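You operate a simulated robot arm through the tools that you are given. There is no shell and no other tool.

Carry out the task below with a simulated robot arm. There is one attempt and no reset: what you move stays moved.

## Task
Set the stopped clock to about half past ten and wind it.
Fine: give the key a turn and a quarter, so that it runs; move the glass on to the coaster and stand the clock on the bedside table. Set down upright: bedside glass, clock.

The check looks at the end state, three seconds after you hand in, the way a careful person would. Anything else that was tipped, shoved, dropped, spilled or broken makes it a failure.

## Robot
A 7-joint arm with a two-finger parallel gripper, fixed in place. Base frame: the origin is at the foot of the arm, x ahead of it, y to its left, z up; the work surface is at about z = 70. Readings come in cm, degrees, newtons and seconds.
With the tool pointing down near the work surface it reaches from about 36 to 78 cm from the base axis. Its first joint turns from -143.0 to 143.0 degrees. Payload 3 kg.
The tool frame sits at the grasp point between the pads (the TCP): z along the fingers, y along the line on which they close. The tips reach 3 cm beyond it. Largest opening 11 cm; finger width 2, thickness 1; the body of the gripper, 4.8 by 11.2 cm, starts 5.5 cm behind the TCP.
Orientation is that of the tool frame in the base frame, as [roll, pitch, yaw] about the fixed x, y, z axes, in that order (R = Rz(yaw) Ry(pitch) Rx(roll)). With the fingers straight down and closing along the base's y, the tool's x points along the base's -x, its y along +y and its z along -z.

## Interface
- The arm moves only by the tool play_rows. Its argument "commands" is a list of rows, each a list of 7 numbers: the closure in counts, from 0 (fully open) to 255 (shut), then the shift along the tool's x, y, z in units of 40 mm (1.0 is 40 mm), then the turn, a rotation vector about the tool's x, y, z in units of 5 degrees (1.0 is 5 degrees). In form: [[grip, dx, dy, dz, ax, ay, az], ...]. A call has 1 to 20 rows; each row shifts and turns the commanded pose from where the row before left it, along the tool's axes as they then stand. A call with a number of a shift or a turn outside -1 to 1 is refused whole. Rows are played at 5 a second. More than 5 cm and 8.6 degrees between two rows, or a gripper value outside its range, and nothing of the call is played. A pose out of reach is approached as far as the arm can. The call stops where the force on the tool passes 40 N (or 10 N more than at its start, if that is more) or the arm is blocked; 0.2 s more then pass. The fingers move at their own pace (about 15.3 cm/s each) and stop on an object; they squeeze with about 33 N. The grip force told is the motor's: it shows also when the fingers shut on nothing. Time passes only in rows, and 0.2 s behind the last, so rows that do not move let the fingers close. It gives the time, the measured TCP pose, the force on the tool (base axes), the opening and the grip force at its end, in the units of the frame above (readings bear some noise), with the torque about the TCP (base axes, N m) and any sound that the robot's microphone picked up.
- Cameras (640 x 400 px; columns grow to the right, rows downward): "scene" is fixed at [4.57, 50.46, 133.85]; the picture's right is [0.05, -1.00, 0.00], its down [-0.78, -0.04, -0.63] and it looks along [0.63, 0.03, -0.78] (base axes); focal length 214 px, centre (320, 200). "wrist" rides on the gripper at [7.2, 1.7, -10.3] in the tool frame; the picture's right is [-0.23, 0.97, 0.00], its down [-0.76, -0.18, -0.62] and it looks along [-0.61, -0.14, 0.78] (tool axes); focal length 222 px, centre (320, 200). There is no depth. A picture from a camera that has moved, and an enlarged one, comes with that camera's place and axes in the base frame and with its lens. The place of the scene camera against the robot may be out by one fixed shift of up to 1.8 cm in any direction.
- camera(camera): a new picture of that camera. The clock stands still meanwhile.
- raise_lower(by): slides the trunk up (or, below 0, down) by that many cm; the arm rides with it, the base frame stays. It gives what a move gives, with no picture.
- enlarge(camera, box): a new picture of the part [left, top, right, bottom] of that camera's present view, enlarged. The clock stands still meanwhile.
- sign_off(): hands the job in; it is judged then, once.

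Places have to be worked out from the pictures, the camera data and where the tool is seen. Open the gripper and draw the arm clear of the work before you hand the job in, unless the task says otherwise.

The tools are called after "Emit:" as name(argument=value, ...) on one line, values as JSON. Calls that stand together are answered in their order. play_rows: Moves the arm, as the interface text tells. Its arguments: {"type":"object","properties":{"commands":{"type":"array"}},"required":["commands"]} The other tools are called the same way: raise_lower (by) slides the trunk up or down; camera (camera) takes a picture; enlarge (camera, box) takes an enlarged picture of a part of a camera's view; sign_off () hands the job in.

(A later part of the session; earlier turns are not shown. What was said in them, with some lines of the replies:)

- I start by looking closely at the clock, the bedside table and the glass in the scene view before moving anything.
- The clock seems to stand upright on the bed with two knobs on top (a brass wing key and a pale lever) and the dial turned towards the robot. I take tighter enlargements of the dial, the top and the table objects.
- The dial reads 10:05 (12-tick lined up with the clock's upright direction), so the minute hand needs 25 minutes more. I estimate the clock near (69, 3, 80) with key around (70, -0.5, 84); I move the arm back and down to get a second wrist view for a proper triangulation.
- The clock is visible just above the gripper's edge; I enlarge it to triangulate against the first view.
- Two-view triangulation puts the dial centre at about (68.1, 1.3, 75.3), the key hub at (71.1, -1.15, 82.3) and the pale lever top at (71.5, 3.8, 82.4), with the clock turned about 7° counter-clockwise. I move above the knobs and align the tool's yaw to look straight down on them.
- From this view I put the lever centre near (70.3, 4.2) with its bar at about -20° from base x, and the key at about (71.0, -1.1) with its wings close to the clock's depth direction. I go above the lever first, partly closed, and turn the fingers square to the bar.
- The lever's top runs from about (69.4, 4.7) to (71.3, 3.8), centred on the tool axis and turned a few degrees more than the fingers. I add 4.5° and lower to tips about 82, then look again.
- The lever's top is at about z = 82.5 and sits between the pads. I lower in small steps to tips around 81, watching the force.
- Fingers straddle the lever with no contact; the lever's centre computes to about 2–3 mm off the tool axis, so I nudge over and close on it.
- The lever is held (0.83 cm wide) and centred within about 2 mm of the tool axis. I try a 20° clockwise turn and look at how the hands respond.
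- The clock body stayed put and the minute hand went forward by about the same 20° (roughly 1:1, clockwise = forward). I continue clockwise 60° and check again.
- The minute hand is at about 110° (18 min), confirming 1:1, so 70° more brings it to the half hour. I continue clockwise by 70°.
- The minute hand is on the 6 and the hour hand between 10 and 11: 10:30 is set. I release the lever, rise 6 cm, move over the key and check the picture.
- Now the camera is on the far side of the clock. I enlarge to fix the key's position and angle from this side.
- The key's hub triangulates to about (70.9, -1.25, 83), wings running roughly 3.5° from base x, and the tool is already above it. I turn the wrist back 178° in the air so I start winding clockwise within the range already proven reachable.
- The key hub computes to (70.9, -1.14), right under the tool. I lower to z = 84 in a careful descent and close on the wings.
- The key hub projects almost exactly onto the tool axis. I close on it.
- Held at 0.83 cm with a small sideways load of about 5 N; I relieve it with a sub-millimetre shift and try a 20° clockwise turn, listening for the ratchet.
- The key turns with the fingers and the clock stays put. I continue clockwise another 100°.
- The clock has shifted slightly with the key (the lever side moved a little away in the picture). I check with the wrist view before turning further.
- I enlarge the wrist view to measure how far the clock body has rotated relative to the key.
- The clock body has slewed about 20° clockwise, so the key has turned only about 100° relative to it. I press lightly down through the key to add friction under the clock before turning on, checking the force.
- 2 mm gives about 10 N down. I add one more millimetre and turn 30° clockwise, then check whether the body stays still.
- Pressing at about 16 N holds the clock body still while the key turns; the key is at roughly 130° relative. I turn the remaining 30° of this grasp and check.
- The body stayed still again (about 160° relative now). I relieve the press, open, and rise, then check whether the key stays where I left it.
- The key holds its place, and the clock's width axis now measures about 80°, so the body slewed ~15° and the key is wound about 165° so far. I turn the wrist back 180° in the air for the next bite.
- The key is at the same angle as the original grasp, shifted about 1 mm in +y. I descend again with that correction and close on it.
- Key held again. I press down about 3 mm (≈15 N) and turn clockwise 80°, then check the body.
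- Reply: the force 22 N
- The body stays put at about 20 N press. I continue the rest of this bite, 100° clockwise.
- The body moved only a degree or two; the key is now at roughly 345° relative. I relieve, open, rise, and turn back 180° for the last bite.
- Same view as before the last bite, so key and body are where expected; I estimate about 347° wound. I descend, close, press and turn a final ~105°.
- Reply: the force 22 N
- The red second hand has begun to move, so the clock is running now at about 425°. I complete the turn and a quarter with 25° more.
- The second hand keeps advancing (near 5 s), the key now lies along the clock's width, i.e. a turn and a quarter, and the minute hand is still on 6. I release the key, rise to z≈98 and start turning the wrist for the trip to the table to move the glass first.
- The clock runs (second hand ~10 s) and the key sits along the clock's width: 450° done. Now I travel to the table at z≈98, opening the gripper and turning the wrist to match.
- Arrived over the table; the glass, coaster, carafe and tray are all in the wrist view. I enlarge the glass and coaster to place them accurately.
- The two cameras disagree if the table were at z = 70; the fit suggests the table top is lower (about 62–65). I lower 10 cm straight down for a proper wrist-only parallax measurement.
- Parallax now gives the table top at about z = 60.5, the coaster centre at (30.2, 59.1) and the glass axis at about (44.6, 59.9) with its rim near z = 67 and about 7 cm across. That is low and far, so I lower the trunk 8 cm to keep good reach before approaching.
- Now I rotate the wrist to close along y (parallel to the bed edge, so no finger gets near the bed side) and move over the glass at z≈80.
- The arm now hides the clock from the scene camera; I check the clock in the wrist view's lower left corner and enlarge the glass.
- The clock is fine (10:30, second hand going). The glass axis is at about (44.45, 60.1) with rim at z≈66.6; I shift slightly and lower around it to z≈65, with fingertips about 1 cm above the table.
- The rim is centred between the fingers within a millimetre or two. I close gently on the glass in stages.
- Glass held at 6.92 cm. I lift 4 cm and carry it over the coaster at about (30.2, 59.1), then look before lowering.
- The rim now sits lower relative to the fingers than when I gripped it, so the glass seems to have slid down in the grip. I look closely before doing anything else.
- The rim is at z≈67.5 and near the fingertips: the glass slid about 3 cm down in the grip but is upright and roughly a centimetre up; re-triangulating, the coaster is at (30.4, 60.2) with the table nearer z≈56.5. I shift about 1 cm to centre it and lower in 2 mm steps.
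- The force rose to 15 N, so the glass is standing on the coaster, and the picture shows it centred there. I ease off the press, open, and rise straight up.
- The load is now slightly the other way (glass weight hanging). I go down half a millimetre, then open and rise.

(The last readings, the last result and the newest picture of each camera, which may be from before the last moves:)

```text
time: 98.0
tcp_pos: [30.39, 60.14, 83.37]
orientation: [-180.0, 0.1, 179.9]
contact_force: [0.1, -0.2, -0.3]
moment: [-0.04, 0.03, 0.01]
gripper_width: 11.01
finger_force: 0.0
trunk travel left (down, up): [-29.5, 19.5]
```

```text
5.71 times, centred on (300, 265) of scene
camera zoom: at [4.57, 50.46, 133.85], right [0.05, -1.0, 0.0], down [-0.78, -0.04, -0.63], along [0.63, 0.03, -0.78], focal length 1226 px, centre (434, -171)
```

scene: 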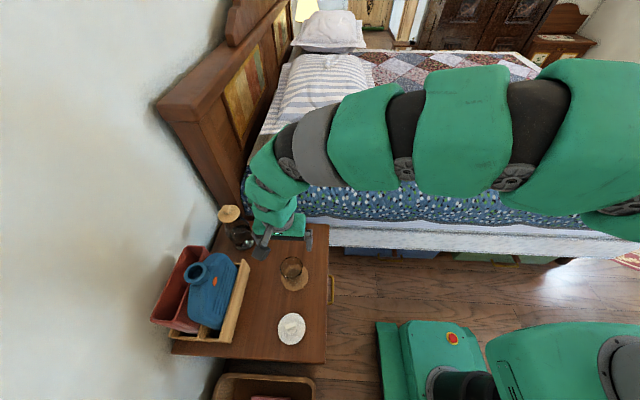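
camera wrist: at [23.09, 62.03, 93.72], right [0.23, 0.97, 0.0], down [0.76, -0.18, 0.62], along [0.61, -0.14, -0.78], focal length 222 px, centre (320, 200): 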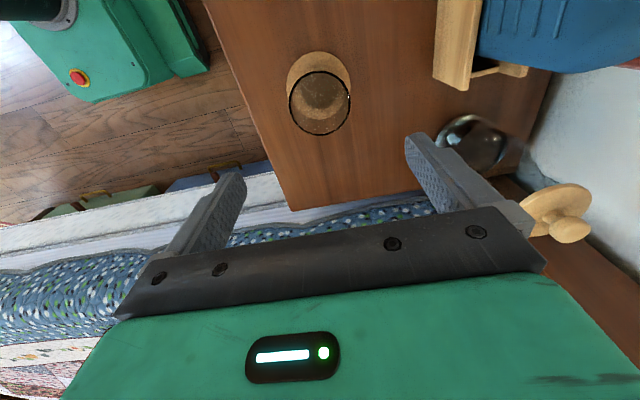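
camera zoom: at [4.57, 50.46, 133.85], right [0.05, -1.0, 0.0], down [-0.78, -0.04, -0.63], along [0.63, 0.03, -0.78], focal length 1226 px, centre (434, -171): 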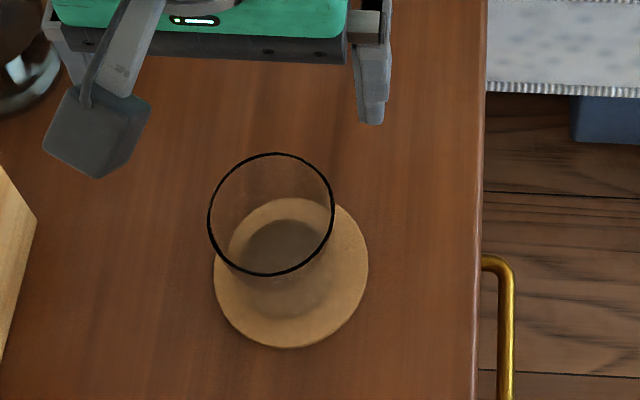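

The glass stands upright and centred on the coaster. Now I rise and travel back over the clock at z≈98 with the gripper open, to fetch it by its sides.

Emit:
play_rows(commands=[[0, 0, 0, -0.9, 0, 0, 0], [0, 0, 0, -0.9, 0, 0, 0], [0, 0, 0, -0.9, 0, 0, 0], [0, 0, 0, -0.9, 0, 0, 0], [0, 0, 0, 0, 0, 0, 0]])

Emit:
play_rows(commands=[[0, -0.567, -0.811, 0, 0, 0, 0], [0, -0.567, -0.811, 0, 0, 0, 0], [0, -0.567, -0.811, 0, 0, 0, 0], [0, -0.567, -0.811, 0, 0, 0, 0], [0, -0.567, -0.811, 0, 0, 0, 0], [0, -0.567, -0.811, 0, 0, 0, 0], [0, -0.567, -0.811, 0, 0, 0, 0], [0, -0.567, -0.811, 0, 0, 0, 0], [0, -0.567, -0.811, 0, 0, 0, 0], [0, -0.567, -0.811, 0, 0, 0, 0], [0, -0.567, -0.811, 0, 0, 0, 0], [0, -0.567, -0.811, 0, 0, 0, 0], [0, -0.567, -0.811, 0, 0, 0, 0], [0, -0.567, -0.811, 0, 0, 0, 0], [0, -0.567, -0.811, 0, 0, 0, 0], [0, -0.567, -0.811, 0, 0, 0, 0], [0, -0.567, -0.811, 0, 0, 0, 0], [0, -0.567, -0.811, 0, 0, 0, 0], [0, 0, 0, 0, 0, 0, 0.9], [0, 0, 0, 0, 0, 0, 0.9]])

Emit:
camera(camera="wrist")

Emit:
enlarge(camera="wrist", box=[230, 40, 410, 180])

```text
time: 99.2
tcp_pos: [30.49, 60.18, 97.63]
orientation: [-179.9, 0.1, 179.9]
contact_force: [-0.3, 0.3, -0.2]
moment: [0.01, 0.02, 0.0]
gripper_width: 11.01
finger_force: 0.1
trunk travel left (down, up): [-29.5, 19.5]
```

```text
time: 103.4
tcp_pos: [71.28, 1.75, 97.52]
orientation: [180.0, -0.1, 170.9]
contact_force: [0.7, 0.8, 0.2]
moment: [0.01, -0.02, 0.01]
gripper_width: 11.01
finger_force: 0.0
trunk travel left (down, up): [-29.5, 19.5]
```

```text
taken
camera wrist: at [64.32, 4.69, 107.97], right [0.38, 0.93, 0.0], down [0.72, -0.3, 0.62], along [0.58, -0.24, -0.78], focal length 222 px, centre (320, 200)
```

wrist: 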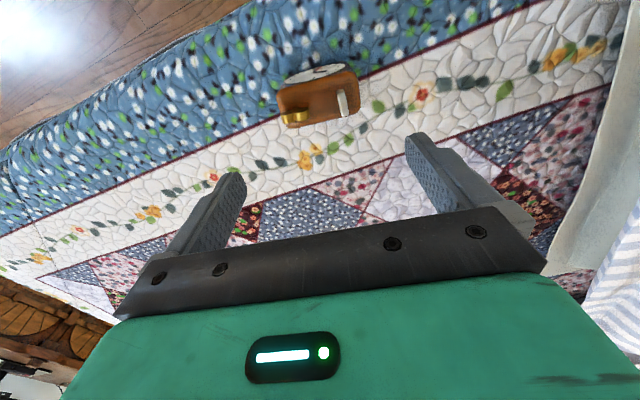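

```text
2.86 times, centred on (320, 110) of wrist
camera zoom: at [64.32, 4.69, 107.97], right [0.38, 0.93, 0.0], down [0.72, -0.3, 0.62], along [0.58, -0.24, -0.78], focal length 635 px, centre (320, 457)
```

zoom: 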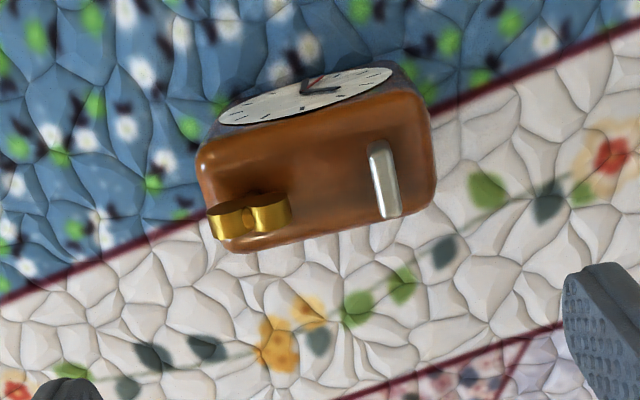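

The clock's top corners give a centre of about (71.25, 1.8), width axis at 81.4° and width about 9 cm, matching the tool pose. I lower to tips just above the clock's top and check the clearance on both sides.

Emit:
play_rows(commands=[[0, 0, 0, 0.9, 0, 0, 0], [0, 0, 0, 0.9, 0, 0, 0], [0, 0, 0, 0.8, 0, 0, 0], [0, 0, 0, 0.4, 0, 0, 0], [0, 0, 0, 0, 0, 0, 0]])

Emit:
camera(camera="wrist")

Emit:
enlarge(camera="scene", box=[420, 110, 500, 190])

```text
time: 104.6
tcp_pos: [71.29, 1.96, 85.52]
orientation: [-180.0, -0.1, 170.9]
contact_force: [0.9, -0.5, -0.1]
moment: [0.01, 0.05, -0.01]
gripper_width: 11.01
finger_force: 0.0
trunk travel left (down, up): [-29.5, 19.5]
```

```text
taken
camera wrist: at [64.31, 4.77, 95.91], right [0.38, 0.93, 0.0], down [0.72, -0.3, 0.62], along [0.58, -0.24, -0.78], focal length 222 px, centre (320, 200)
```

wrist: 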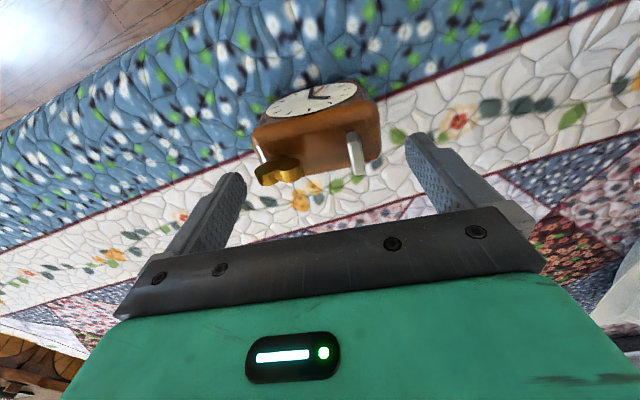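

```text
5.00 times, centred on (460, 150) of scene
camera zoom: at [4.57, 50.46, 133.85], right [0.05, -1.0, 0.0], down [-0.78, -0.04, -0.63], along [0.63, 0.03, -0.78], focal length 1072 px, centre (-380, 450)
```

zoom: 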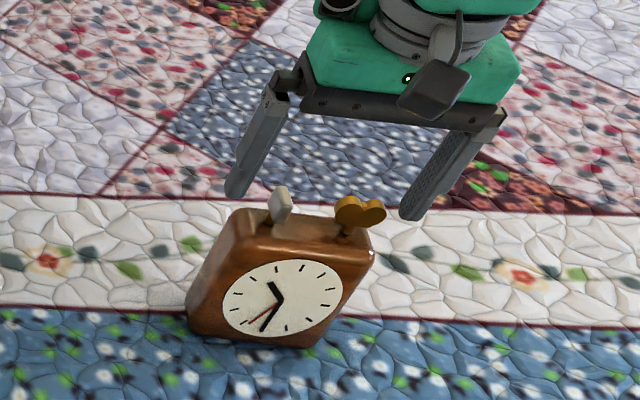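

The clock is centred between the fingers to within about 2 mm with 1 cm clearance each side. I shift 1.5 mm and lower slowly to z≈79.8 so the palm clears the key.

Emit:
play_rows(commands=[[0, 0, -0.04, 0.3, 0, 0, 0], [0, 0, 0, 0.25, 0, 0, 0], [0, 0, 0, 0.25, 0, 0, 0], [0, 0, 0, 0.2, 0, 0, 0], [0, 0, 0, 0.2, 0, 0, 0], [0, 0, 0, 0.2, 0, 0, 0], [0, 0, 0, 0, 0, 0, 0]])

Emit:
camera(camera="wrist")

Emit:
enlarge(camera="scene", box=[420, 110, 500, 190])

```text
time: 106.2
tcp_pos: [71.24, 1.6, 79.99]
orientation: [-180.0, -0.1, 170.9]
contact_force: [0.2, 0.0, -0.6]
moment: [-0.02, -0.02, 0.04]
gripper_width: 11.02
finger_force: 0.1
trunk travel left (down, up): [-29.5, 19.5]
```

```text
taken
camera wrist: at [64.38, 4.58, 90.31], right [0.38, 0.93, 0.0], down [0.72, -0.3, 0.62], along [0.58, -0.24, -0.78], focal length 222 px, centre (320, 200)
```

wrist: 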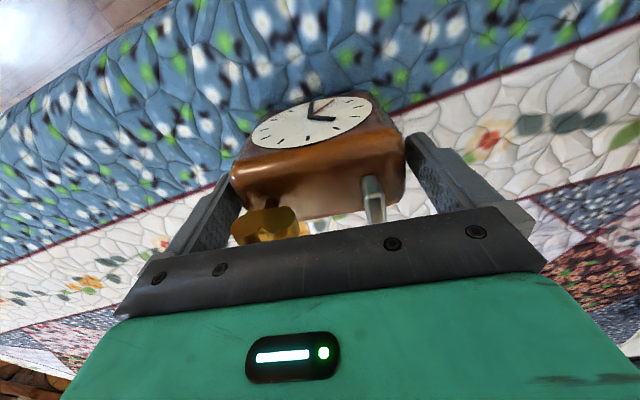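

```text
5.00 times, centred on (460, 150) of scene
camera zoom: at [4.57, 50.46, 133.85], right [0.05, -1.0, 0.0], down [-0.78, -0.04, -0.63], along [0.63, 0.03, -0.78], focal length 1072 px, centre (-380, 450)
```

zoom: 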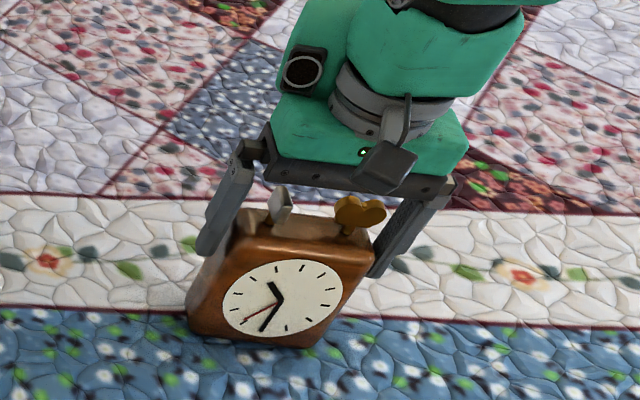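

Both fingers are alongside the clock with no contact and the palm above the key. I go 3 mm lower and close in stages on its sides.

Emit:
play_rows(commands=[[0, 0, 0, 0.075, 0, 0, 0], [20, 0, 0, 0, 0, 0, 0], [35, 0, 0, 0, 0, 0, 0], [50, 0, 0, 0, 0, 0, 0], [80, 0, 0, 0, 0, 0, 0], [255, 0, 0, 0, 0, 0, 0], [255, 0, 0, 0, 0, 0, 0]])

Emit:
camera(camera="wrist")

Emit:
enlarge(camera="scene", box=[420, 110, 500, 190])

```text
time: 107.8
tcp_pos: [71.31, 1.66, 79.69]
orientation: [-180.0, 0.0, 170.8]
contact_force: [-0.9, -1.0, -0.4]
moment: [0.06, -0.01, 0.05]
gripper_width: 9.99
finger_force: 32.6
trunk travel left (down, up): [-29.5, 19.5]
```

```text
taken
camera wrist: at [64.39, 4.6, 90.06], right [0.38, 0.93, 0.0], down [0.72, -0.3, 0.62], along [0.58, -0.24, -0.78], focal length 222 px, centre (320, 200)
```

wrist: 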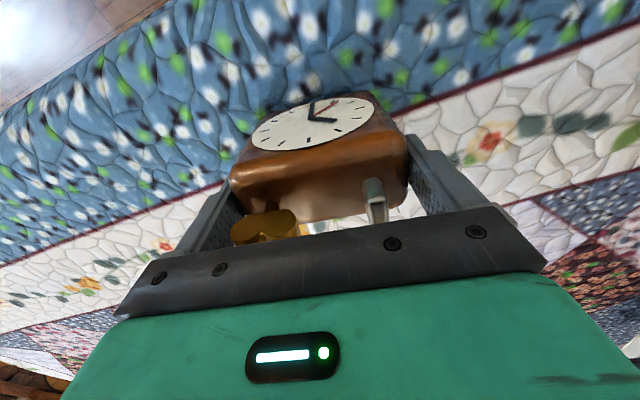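

```text
5.00 times, centred on (460, 150) of scene
camera zoom: at [4.57, 50.46, 133.85], right [0.05, -1.0, 0.0], down [-0.78, -0.04, -0.63], along [0.63, 0.03, -0.78], focal length 1072 px, centre (-380, 450)
```

zoom: 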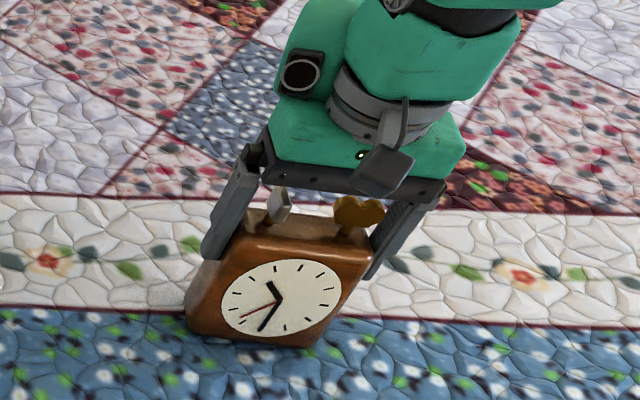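

The clock is gripped at 9.99 cm. I lift slowly by about 3 cm and check whether it comes up without slipping.

Emit:
play_rows(commands=[[255, 0, 0, -0.1, 0, 0, 0], [255, 0, 0, -0.15, 0, 0, 0], [255, 0, 0, -0.2, 0, 0, 0], [255, 0, 0, -0.3, 0, 0, 0], [255, 0, 0, 0, 0, 0, 0]])

Emit:
camera(camera="wrist")

Emit:
enlarge(camera="scene", box=[420, 110, 500, 190])

```text
time: 109.0
tcp_pos: [71.33, 1.84, 82.64]
orientation: [-180.0, -0.1, 170.9]
contact_force: [0.3, -0.8, -6.7]
moment: [-0.03, 0.01, 0.01]
gripper_width: 9.94
finger_force: 32.7
trunk travel left (down, up): [-29.5, 19.5]
```

```text
taken
camera wrist: at [64.37, 4.62, 93.05], right [0.38, 0.93, 0.0], down [0.72, -0.3, 0.62], along [0.58, -0.24, -0.78], focal length 222 px, centre (320, 200)
```

wrist: 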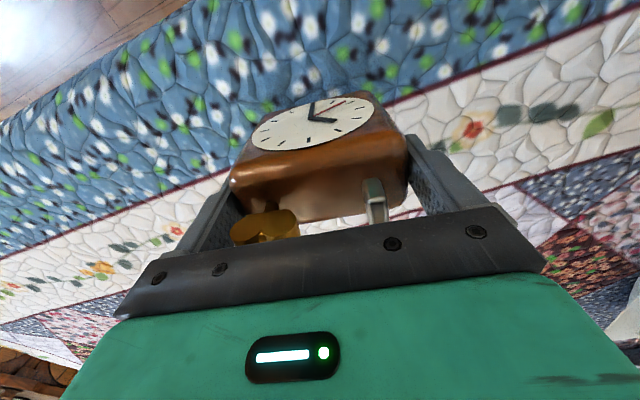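

```text
5.00 times, centred on (460, 150) of scene
camera zoom: at [4.57, 50.46, 133.85], right [0.05, -1.0, 0.0], down [-0.78, -0.04, -0.63], along [0.63, 0.03, -0.78], focal length 1072 px, centre (-380, 450)
```

zoom: 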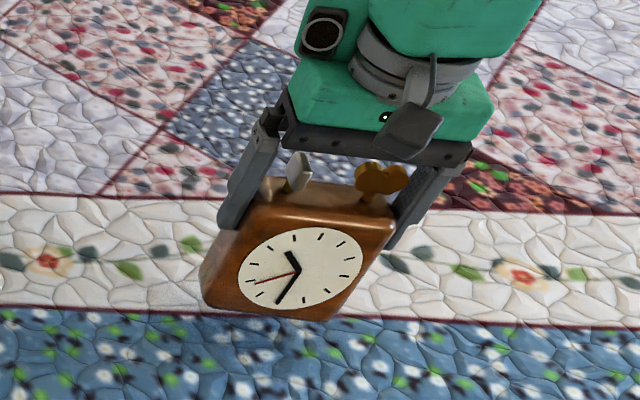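

The clock comes up cleanly (about 6.7 N, same place in the grip, upright). I raise it to z≈97, square the yaw, and carry it over the table towards (42, 60).

Emit:
play_rows(commands=[[255, 0, 0, -0.5, 0, 0, 0], [255, 0, 0, -0.8, 0, 0, 0], [255, 0, 0, -0.8, 0, 0, 0], [255, 0, 0, -0.8, 0, 0, -0.91], [255, 0, 0, -0.8, 0, 0, -0.91], [255, 0, 0, 0, 0, 0, 0]])

Emit:
play_rows(commands=[[255, 0.22, 0.43, 0, 0, 0, 0], [255, 0.431, 0.857, 0, 0, 0, 0], [255, 0.431, 0.857, 0, 0, 0, 0], [255, 0.431, 0.857, 0, 0, 0, 0], [255, 0.431, 0.857, 0, 0, 0, 0], [255, 0.431, 0.857, 0, 0, 0, 0], [255, 0.431, 0.857, 0, 0, 0, 0], [255, 0.431, 0.857, 0, 0, 0, 0], [255, 0.431, 0.857, 0, 0, 0, 0], [255, 0.431, 0.857, 0, 0, 0, 0], [255, 0.431, 0.857, 0, 0, 0, 0], [255, 0.431, 0.857, 0, 0, 0, 0], [255, 0.431, 0.857, 0, 0, 0, 0], [255, 0.431, 0.857, 0, 0, 0, 0], [255, 0.431, 0.857, 0, 0, 0, 0], [255, 0.431, 0.857, 0, 0, 0, 0], [255, 0.431, 0.857, 0, 0, 0, 0], [255, 0.21, 0.43, 0, 0, 0, 0], [255, 0, 0, 0, 0, 0, 0]])

Emit:
camera(camera="wrist")

Emit:
camera(camera="scene")

```text
time: 110.4
tcp_pos: [71.37, 1.75, 97.71]
orientation: [180.0, -0.1, -179.9]
contact_force: [-0.1, -0.2, -6.1]
moment: [-0.01, -0.01, 0.01]
gripper_width: 9.98
finger_force: 32.9
trunk travel left (down, up): [-29.5, 19.5]
```

```text
time: 114.4
tcp_pos: [41.75, 59.9, 97.49]
orientation: [-180.0, -0.1, -180.0]
contact_force: [0.6, -0.6, -6.7]
moment: [-0.01, -0.01, -0.01]
gripper_width: 10.01
finger_force: 33.5
trunk travel left (down, up): [-29.5, 19.5]
```

```text
taken
camera wrist: at [34.6, 61.86, 107.83], right [0.23, 0.97, 0.0], down [0.76, -0.18, 0.62], along [0.61, -0.14, -0.78], focal length 222 px, centre (320, 200)
```

wrist: 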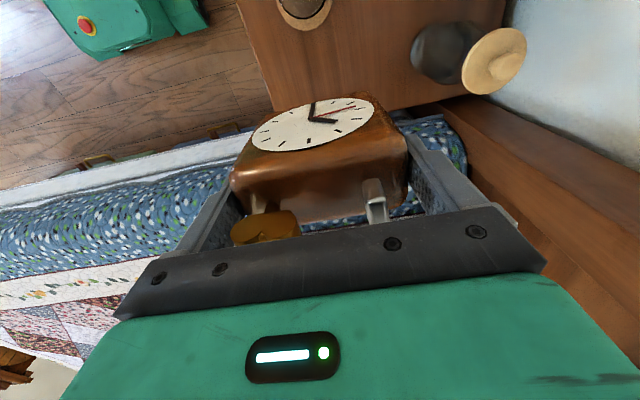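

```text
taken
```

scene: 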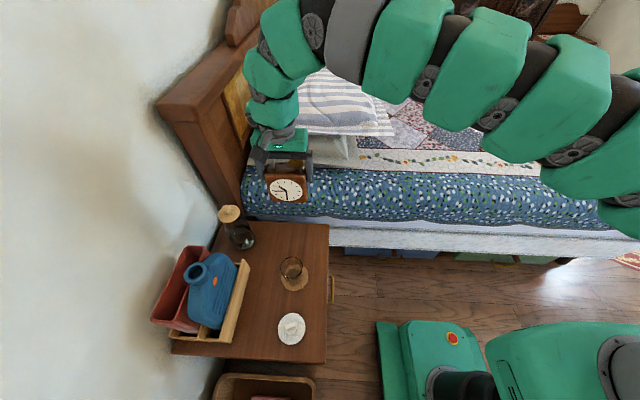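

The clock is level in the grip over the table, dial forward, reading 10:30. I lower 21 cm over the free spot between glass and bed, then check.

Emit:
play_rows(commands=[[255, 0, 0, 0.5, 0, 0, 0], [255, 0, 0, 0.9, 0, 0, 0], [255, 0, 0, 0.9, 0, 0, 0], [255, 0, 0, 0.9, 0, 0, 0], [255, 0, 0, 0.9, 0, 0, 0], [255, 0, 0, 0.8, 0, 0, 0], [255, 0, 0, 0.35, 0, 0, 0], [255, 0, 0, 0, 0, 0, 0]])

Emit:
camera(camera="wrist")

Emit:
enlarge(camera="scene", box=[220, 150, 360, 310])

```text
time: 116.2
tcp_pos: [42.0, 59.86, 76.41]
orientation: [180.0, 0.0, -180.0]
contact_force: [-0.6, -0.3, -5.0]
moment: [0.01, 0.03, 0.0]
gripper_width: 10.0
finger_force: 33.0
trunk travel left (down, up): [-29.5, 19.5]
```

```text
taken
camera wrist: at [34.74, 61.7, 86.84], right [0.23, 0.97, 0.0], down [0.76, -0.18, 0.62], along [0.61, -0.14, -0.78], focal length 222 px, centre (320, 200)
```

wrist: 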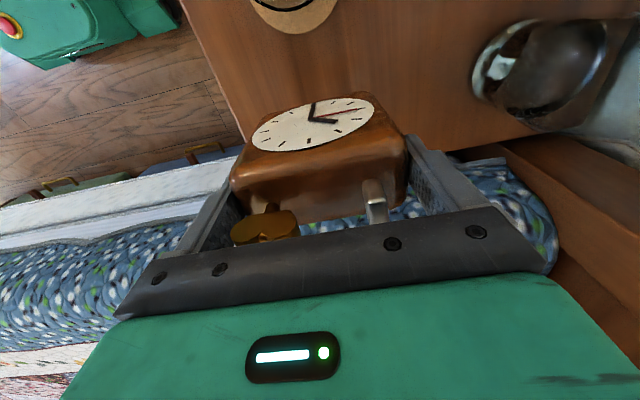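

```text
2.50 times, centred on (290, 230) of scene
camera zoom: at [4.57, 50.46, 133.85], right [0.05, -1.0, 0.0], down [-0.78, -0.04, -0.63], along [0.63, 0.03, -0.78], focal length 536 px, centre (395, 125)
```

zoom: 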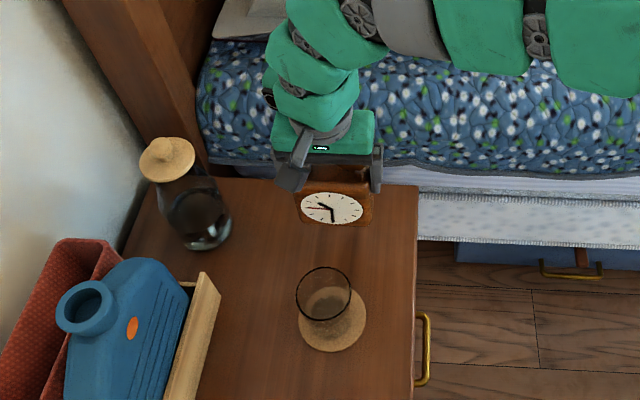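

All clear. I lower another 7 cm, then feel for the table in small steps.

Emit:
play_rows(commands=[[255, 0, 0, 0.5, 0, 0, 0], [255, 0, 0, 0.6, 0, 0, 0], [255, 0, 0, 0.5, 0, 0, 0], [255, 0, 0, 0.2, 0, 0, 0], [255, 0, 0, 0, 0, 0, 0]])

Emit:
play_rows(commands=[[255, 0, 0, 0.06, 0, 0, 0], [255, 0, 0, 0.06, 0, 0, 0], [255, 0, 0, 0.06, 0, 0, 0], [255, 0, 0, 0, 0, 0, 0]])

Emit:
enlarge(camera="scene", box=[240, 190, 350, 300])

```text
time: 117.4
tcp_pos: [42.19, 59.98, 69.18]
orientation: [-180.0, 0.1, 179.9]
contact_force: [-0.1, -1.0, -6.6]
moment: [0.01, -0.02, 0.0]
gripper_width: 10.0
finger_force: 32.8
trunk travel left (down, up): [-29.5, 19.5]
```

```text
time: 118.4
tcp_pos: [42.04, 59.95, 68.48]
orientation: [-180.0, 0.0, 180.0]
contact_force: [-0.1, -0.5, -5.7]
moment: [0.0, 0.03, 0.03]
gripper_width: 9.97
finger_force: 32.7
trunk travel left (down, up): [-29.5, 19.5]
```

```text
3.64 times, centred on (295, 245) of scene
camera zoom: at [4.57, 50.46, 133.85], right [0.05, -1.0, 0.0], down [-0.78, -0.04, -0.63], along [0.63, 0.03, -0.78], focal length 780 px, centre (411, 36)
```

zoom: 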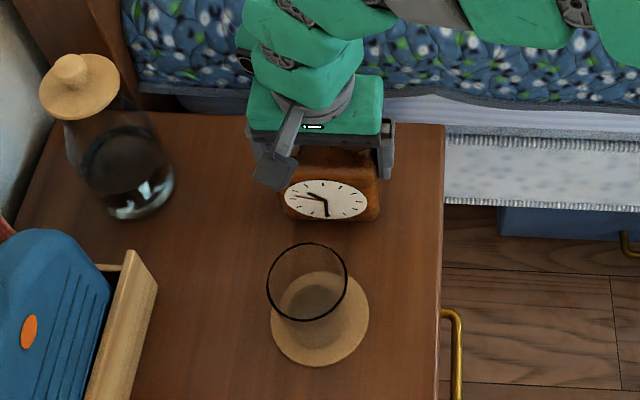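

Still hanging freely (‑6 N); I continue down in small steps until the table takes the weight.

Emit:
play_rows(commands=[[255, 0, 0, 0.07, 0, 0, 0], [255, 0, 0, 0.07, 0, 0, 0], [255, 0, 0, 0.07, 0, 0, 0], [255, 0, 0, 0, 0, 0, 0]])

```text
time: 119.4
tcp_pos: [42.05, 60.03, 67.85]
orientation: [179.9, 0.0, 179.9]
contact_force: [-0.5, -0.1, -5.5]
moment: [0.01, 0.02, -0.02]
gripper_width: 9.97
finger_force: 33.4
trunk travel left (down, up): [-29.5, 19.5]
```

No contact yet at z = 67.85; another 8 mm in small steps.

Emit:
play_rows(commands=[[255, 0, 0, 0.05, 0, 0, 0], [255, 0, 0, 0.05, 0, 0, 0], [255, 0, 0, 0.05, 0, 0, 0], [255, 0, 0, 0.05, 0, 0, 0], [255, 0, 0, 0, 0, 0, 0]])

```text
time: 120.6
tcp_pos: [41.93, 59.98, 67.15]
orientation: [179.8, 0.1, 180.0]
contact_force: [3.6, 4.7, 26.2]
moment: [-0.61, -0.09, 0.17]
gripper_width: 10.0
finger_force: 32.9
trunk travel left (down, up): [-29.5, 19.5]
```

Contact made, pressing 26 N. I ease back up until the load is near zero before opening.

Emit:
play_rows(commands=[[255, 0, 0, -0.03, 0, 0, 0], [255, 0, 0, -0.02, 0, 0, 0], [255, 0, 0, 0, 0, 0, 0]])

Emit:
camera(camera="wrist")

```text
time: 121.4
tcp_pos: [42.03, 59.98, 67.03]
orientation: [-179.9, -0.1, 179.9]
contact_force: [1.6, 0.7, 1.7]
moment: [0.48, -0.39, -0.09]
gripper_width: 9.99
finger_force: 33.0
trunk travel left (down, up): [-29.5, 19.5]
```

```text
taken
camera wrist: at [34.67, 61.76, 77.46], right [0.23, 0.97, 0.0], down [0.76, -0.18, 0.62], along [0.61, -0.14, -0.78], focal length 222 px, centre (320, 200)
```

wrist: 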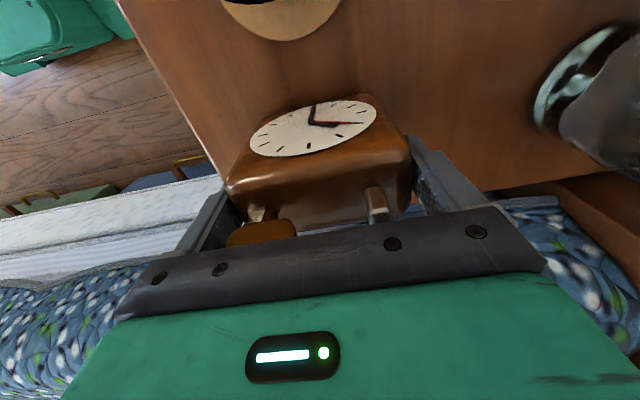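

The clock rests on the table with nearly zero tool load. I open fully and look before rising.

Emit:
play_rows(commands=[[0, 0, 0, 0, 0, 0, 0], [0, 0, 0, 0, 0, 0, 0], [0, 0, 0, 0, 0, 0, 0]])

Emit:
camera(camera="wrist")

Emit:
enlarge(camera="scene", box=[240, 190, 350, 300])

```text
time: 122.2
tcp_pos: [41.91, 59.96, 67.16]
orientation: [-180.0, -0.1, -179.9]
contact_force: [-0.2, 0.1, 0.1]
moment: [0.05, 0.02, -0.03]
gripper_width: 11.0
finger_force: 0.0
trunk travel left (down, up): [-29.5, 19.5]
```

```text
taken
camera wrist: at [34.7, 61.8, 77.54], right [0.23, 0.97, 0.0], down [0.76, -0.18, 0.62], along [0.61, -0.14, -0.78], focal length 222 px, centre (320, 200)
```

wrist: 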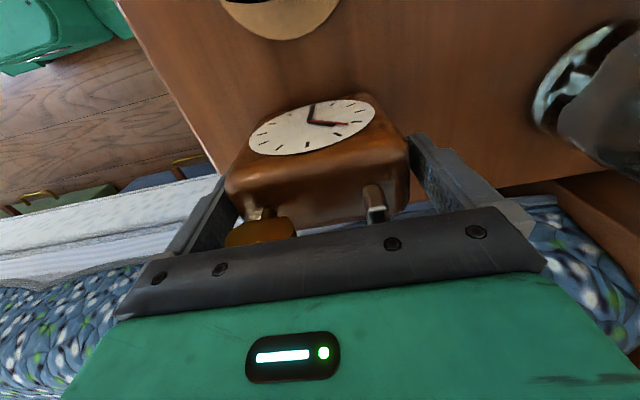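

```text
3.64 times, centred on (295, 245) of scene
camera zoom: at [4.57, 50.46, 133.85], right [0.05, -1.0, 0.0], down [-0.78, -0.04, -0.63], along [0.63, 0.03, -0.78], focal length 780 px, centre (411, 36)
```

zoom: 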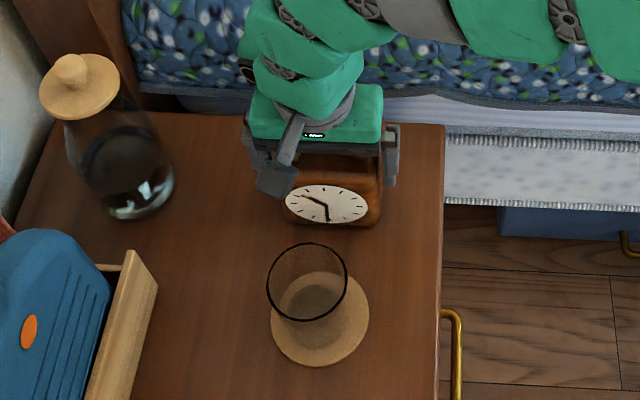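

The clock stands on the table and the fingers are clear. I rise slowly, straight up, then higher.

Emit:
play_rows(commands=[[0, 0, 0, -0.1, 0, 0, 0], [0, 0, 0, -0.2, 0, 0, 0], [0, 0, 0, -0.3, 0, 0, 0], [0, 0, 0, -0.4, 0, 0, 0], [0, 0, 0, -0.8, 0, 0, 0], [0, 0, 0, -0.9, 0, 0, 0], [0, 0, 0, -0.9, 0, 0, 0], [0, 0, 0, -0.9, 0, 0, 0], [0, 0, 0, -0.9, 0, 0, 0], [0, 0, 0, 0, 0, 0, 0]])

Emit:
camera(camera="wrist")

Emit:
enlarge(camera="scene", box=[240, 190, 350, 300])

```text
time: 124.4
tcp_pos: [42.09, 60.05, 88.7]
orientation: [180.0, -0.1, 180.0]
contact_force: [-0.1, 0.0, -0.1]
moment: [-0.01, 0.01, 0.03]
gripper_width: 11.01
finger_force: 0.0
trunk travel left (down, up): [-29.5, 19.5]
```

```text
taken
camera wrist: at [34.77, 61.88, 99.12], right [0.23, 0.97, 0.0], down [0.76, -0.18, 0.62], along [0.61, -0.14, -0.78], focal length 222 px, centre (320, 200)
```

wrist: 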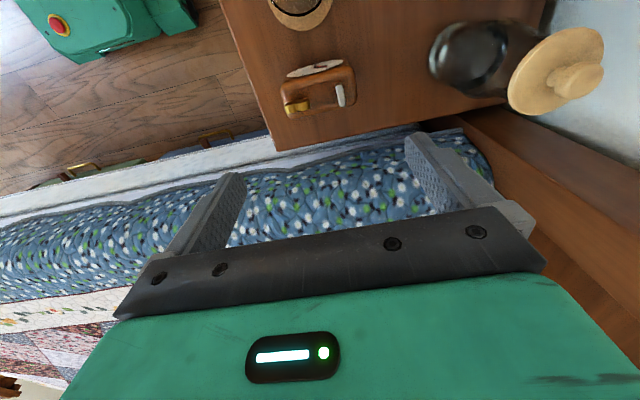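

```text
3.64 times, centred on (295, 245) of scene
camera zoom: at [4.57, 50.46, 133.85], right [0.05, -1.0, 0.0], down [-0.78, -0.04, -0.63], along [0.63, 0.03, -0.78], focal length 780 px, centre (411, 36)
```

zoom: 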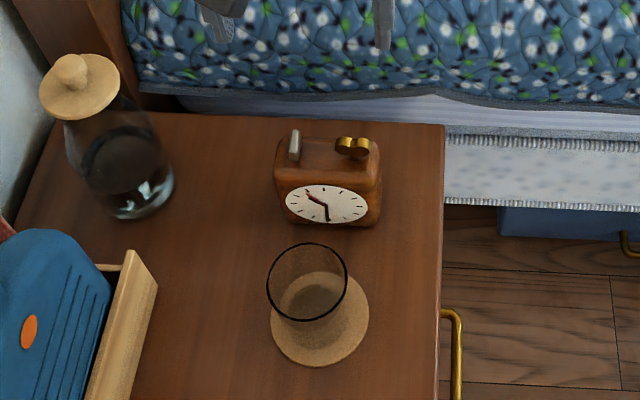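

Clock and glass both stand upright on the table. I enlarge the dial to verify the time and that it still runs.

Emit:
enlarge(camera="scene", box=[275, 215, 325, 260])

Emit:
enlarge(camera="wrist", box=[265, 45, 375, 130])

```text
8.89 times, centred on (300, 238) of scene
camera zoom: at [4.57, 50.46, 133.85], right [0.05, -1.0, 0.0], down [-0.78, -0.04, -0.63], along [0.63, 0.03, -0.78], focal length 1906 px, centre (498, -133)
```

zoom: 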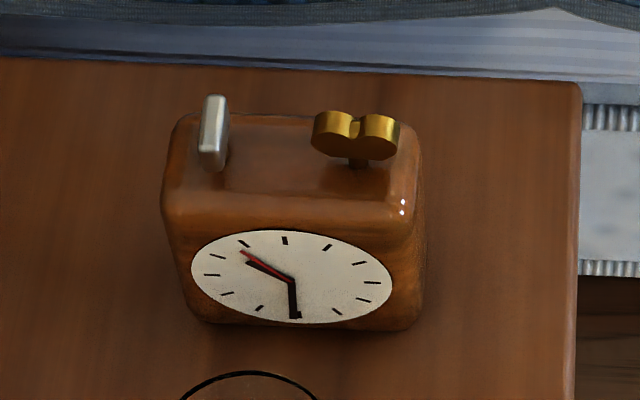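

```text
4.71 times, centred on (320, 88) of wrist
camera zoom: at [34.77, 61.88, 99.12], right [0.23, 0.97, 0.0], down [0.76, -0.18, 0.62], along [0.61, -0.14, -0.78], focal length 1045 px, centre (320, 729)
```

zoom: 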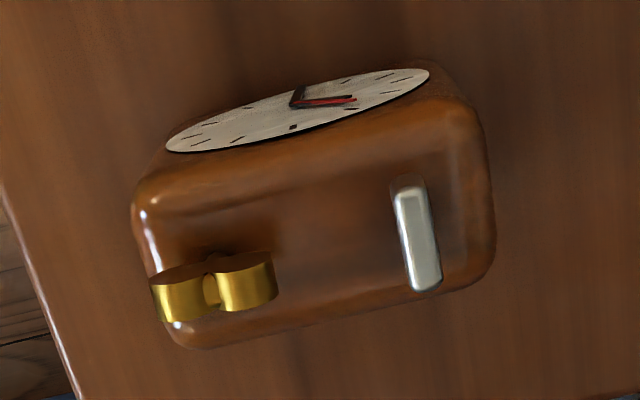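

The dial shows 10:30, the second hand is at ~54 s (keeping time since it started), key along the width. I raise the trunk back and withdraw the arm over the empty part of the bed.

Emit:
raise_lower(by=8)

Emit:
play_rows(commands=[[0, -0.2, -0.45, -0.3, 0, 0, 0], [0, -0.3, -0.85, -0.3, 0, 0, 0], [0, -0.3, -0.85, -0.2, 0, 0, 0], [0, -0.3, -0.9, 0, 0, 0, 0], [0, -0.3, -0.9, 0, 0, 0, 0], [0, -0.3, -0.9, 0, 0, 0, 0], [0, -0.3, -0.9, 0, 0, 0, 0], [0, -0.3, -0.9, 0, 0, 0, 0], [0, -0.3, -0.9, 0, 0, 0, 0], [0, -0.3, -0.9, 0, 0, 0, 0], [0, -0.3, -0.9, 0, 0, 0, 0], [0, -0.3, -0.9, 0, 0, 0, 0], [0, -0.3, -0.9, 0, 0, 0, 0], [0, 0, 0, 0, 0, 0, 0]])

Emit:
camera(camera="scene")

Emit:
enlarge(camera="scene", box=[150, 190, 350, 370])

```text
time: 125.5
tcp_pos: [42.15, 59.98, 96.78]
orientation: [180.0, 0.0, -180.0]
contact_force: [-0.4, 0.4, -0.5]
moment: [-0.05, 0.04, 0.02]
gripper_width: 11.01
finger_force: 0.0
trunk travel left (down, up): [-37.5, 11.5]
```

```text
time: 128.5
tcp_pos: [57.13, 15.19, 100.16]
orientation: [180.0, 0.0, -180.0]
contact_force: [-0.2, -0.9, -0.3]
moment: [0.02, 0.0, 0.02]
gripper_width: 10.99
finger_force: 0.1
trunk travel left (down, up): [-37.5, 11.5]
```

```text
taken
```

scene: 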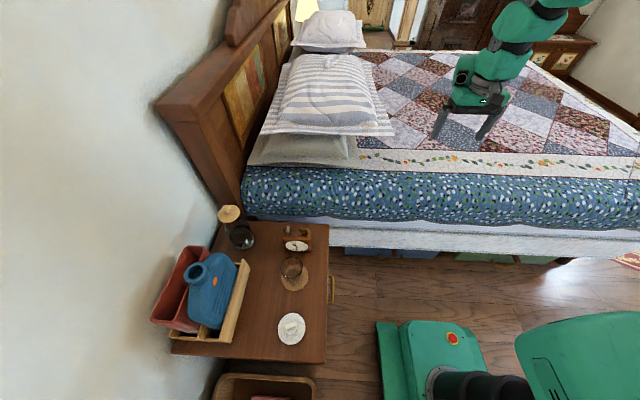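

```text
2.22 times, centred on (250, 280) of scene
camera zoom: at [4.57, 50.46, 133.85], right [0.05, -1.0, 0.0], down [-0.78, -0.04, -0.63], along [0.63, 0.03, -0.78], focal length 477 px, centre (476, 22)
```

zoom: 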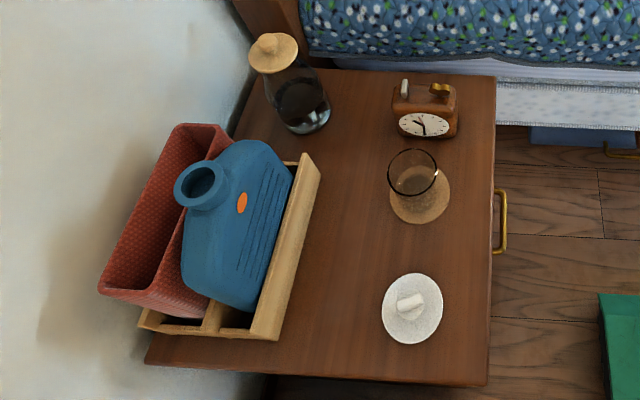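

Everything is in place: the clock is upright and running at 10:30 on the table, the glass stands on the unmoved coaster, nothing else is disturbed, and the gripper is open and clear. I hand the job in.

Emit:
sign_off()

```text
The job is handed in.
```

The job is handed in. The clock stands upright on the bedside table, set to 10:30 and running, and the glass stands upright on the coaster.

- **Time:** I advanced the minute hand from 10:05 with the pale lever until it sat on the 6, with the hour hand between 10 and 11. The last close-up of the dial still showed 10:30.
- **Winding:** The key got about a turn and a quarter, as near as I could measure from the pictures. The second hand started moving during the last part of the winding and kept time after that.
- **Clock on the bed:** While I was winding, the clock body turned about 13° on the quilt. I then pressed down lightly on the key and the body moved only another degree or two. It stayed upright throughout.
- **Glass:** It slid a few centimetres down in the fingers as I lifted it, but stayed upright. The coaster did not move, and the glass is centred on it.

The final pictures show nothing else on the table disturbed. I left the gripper open and the arm drawn back over the bed.
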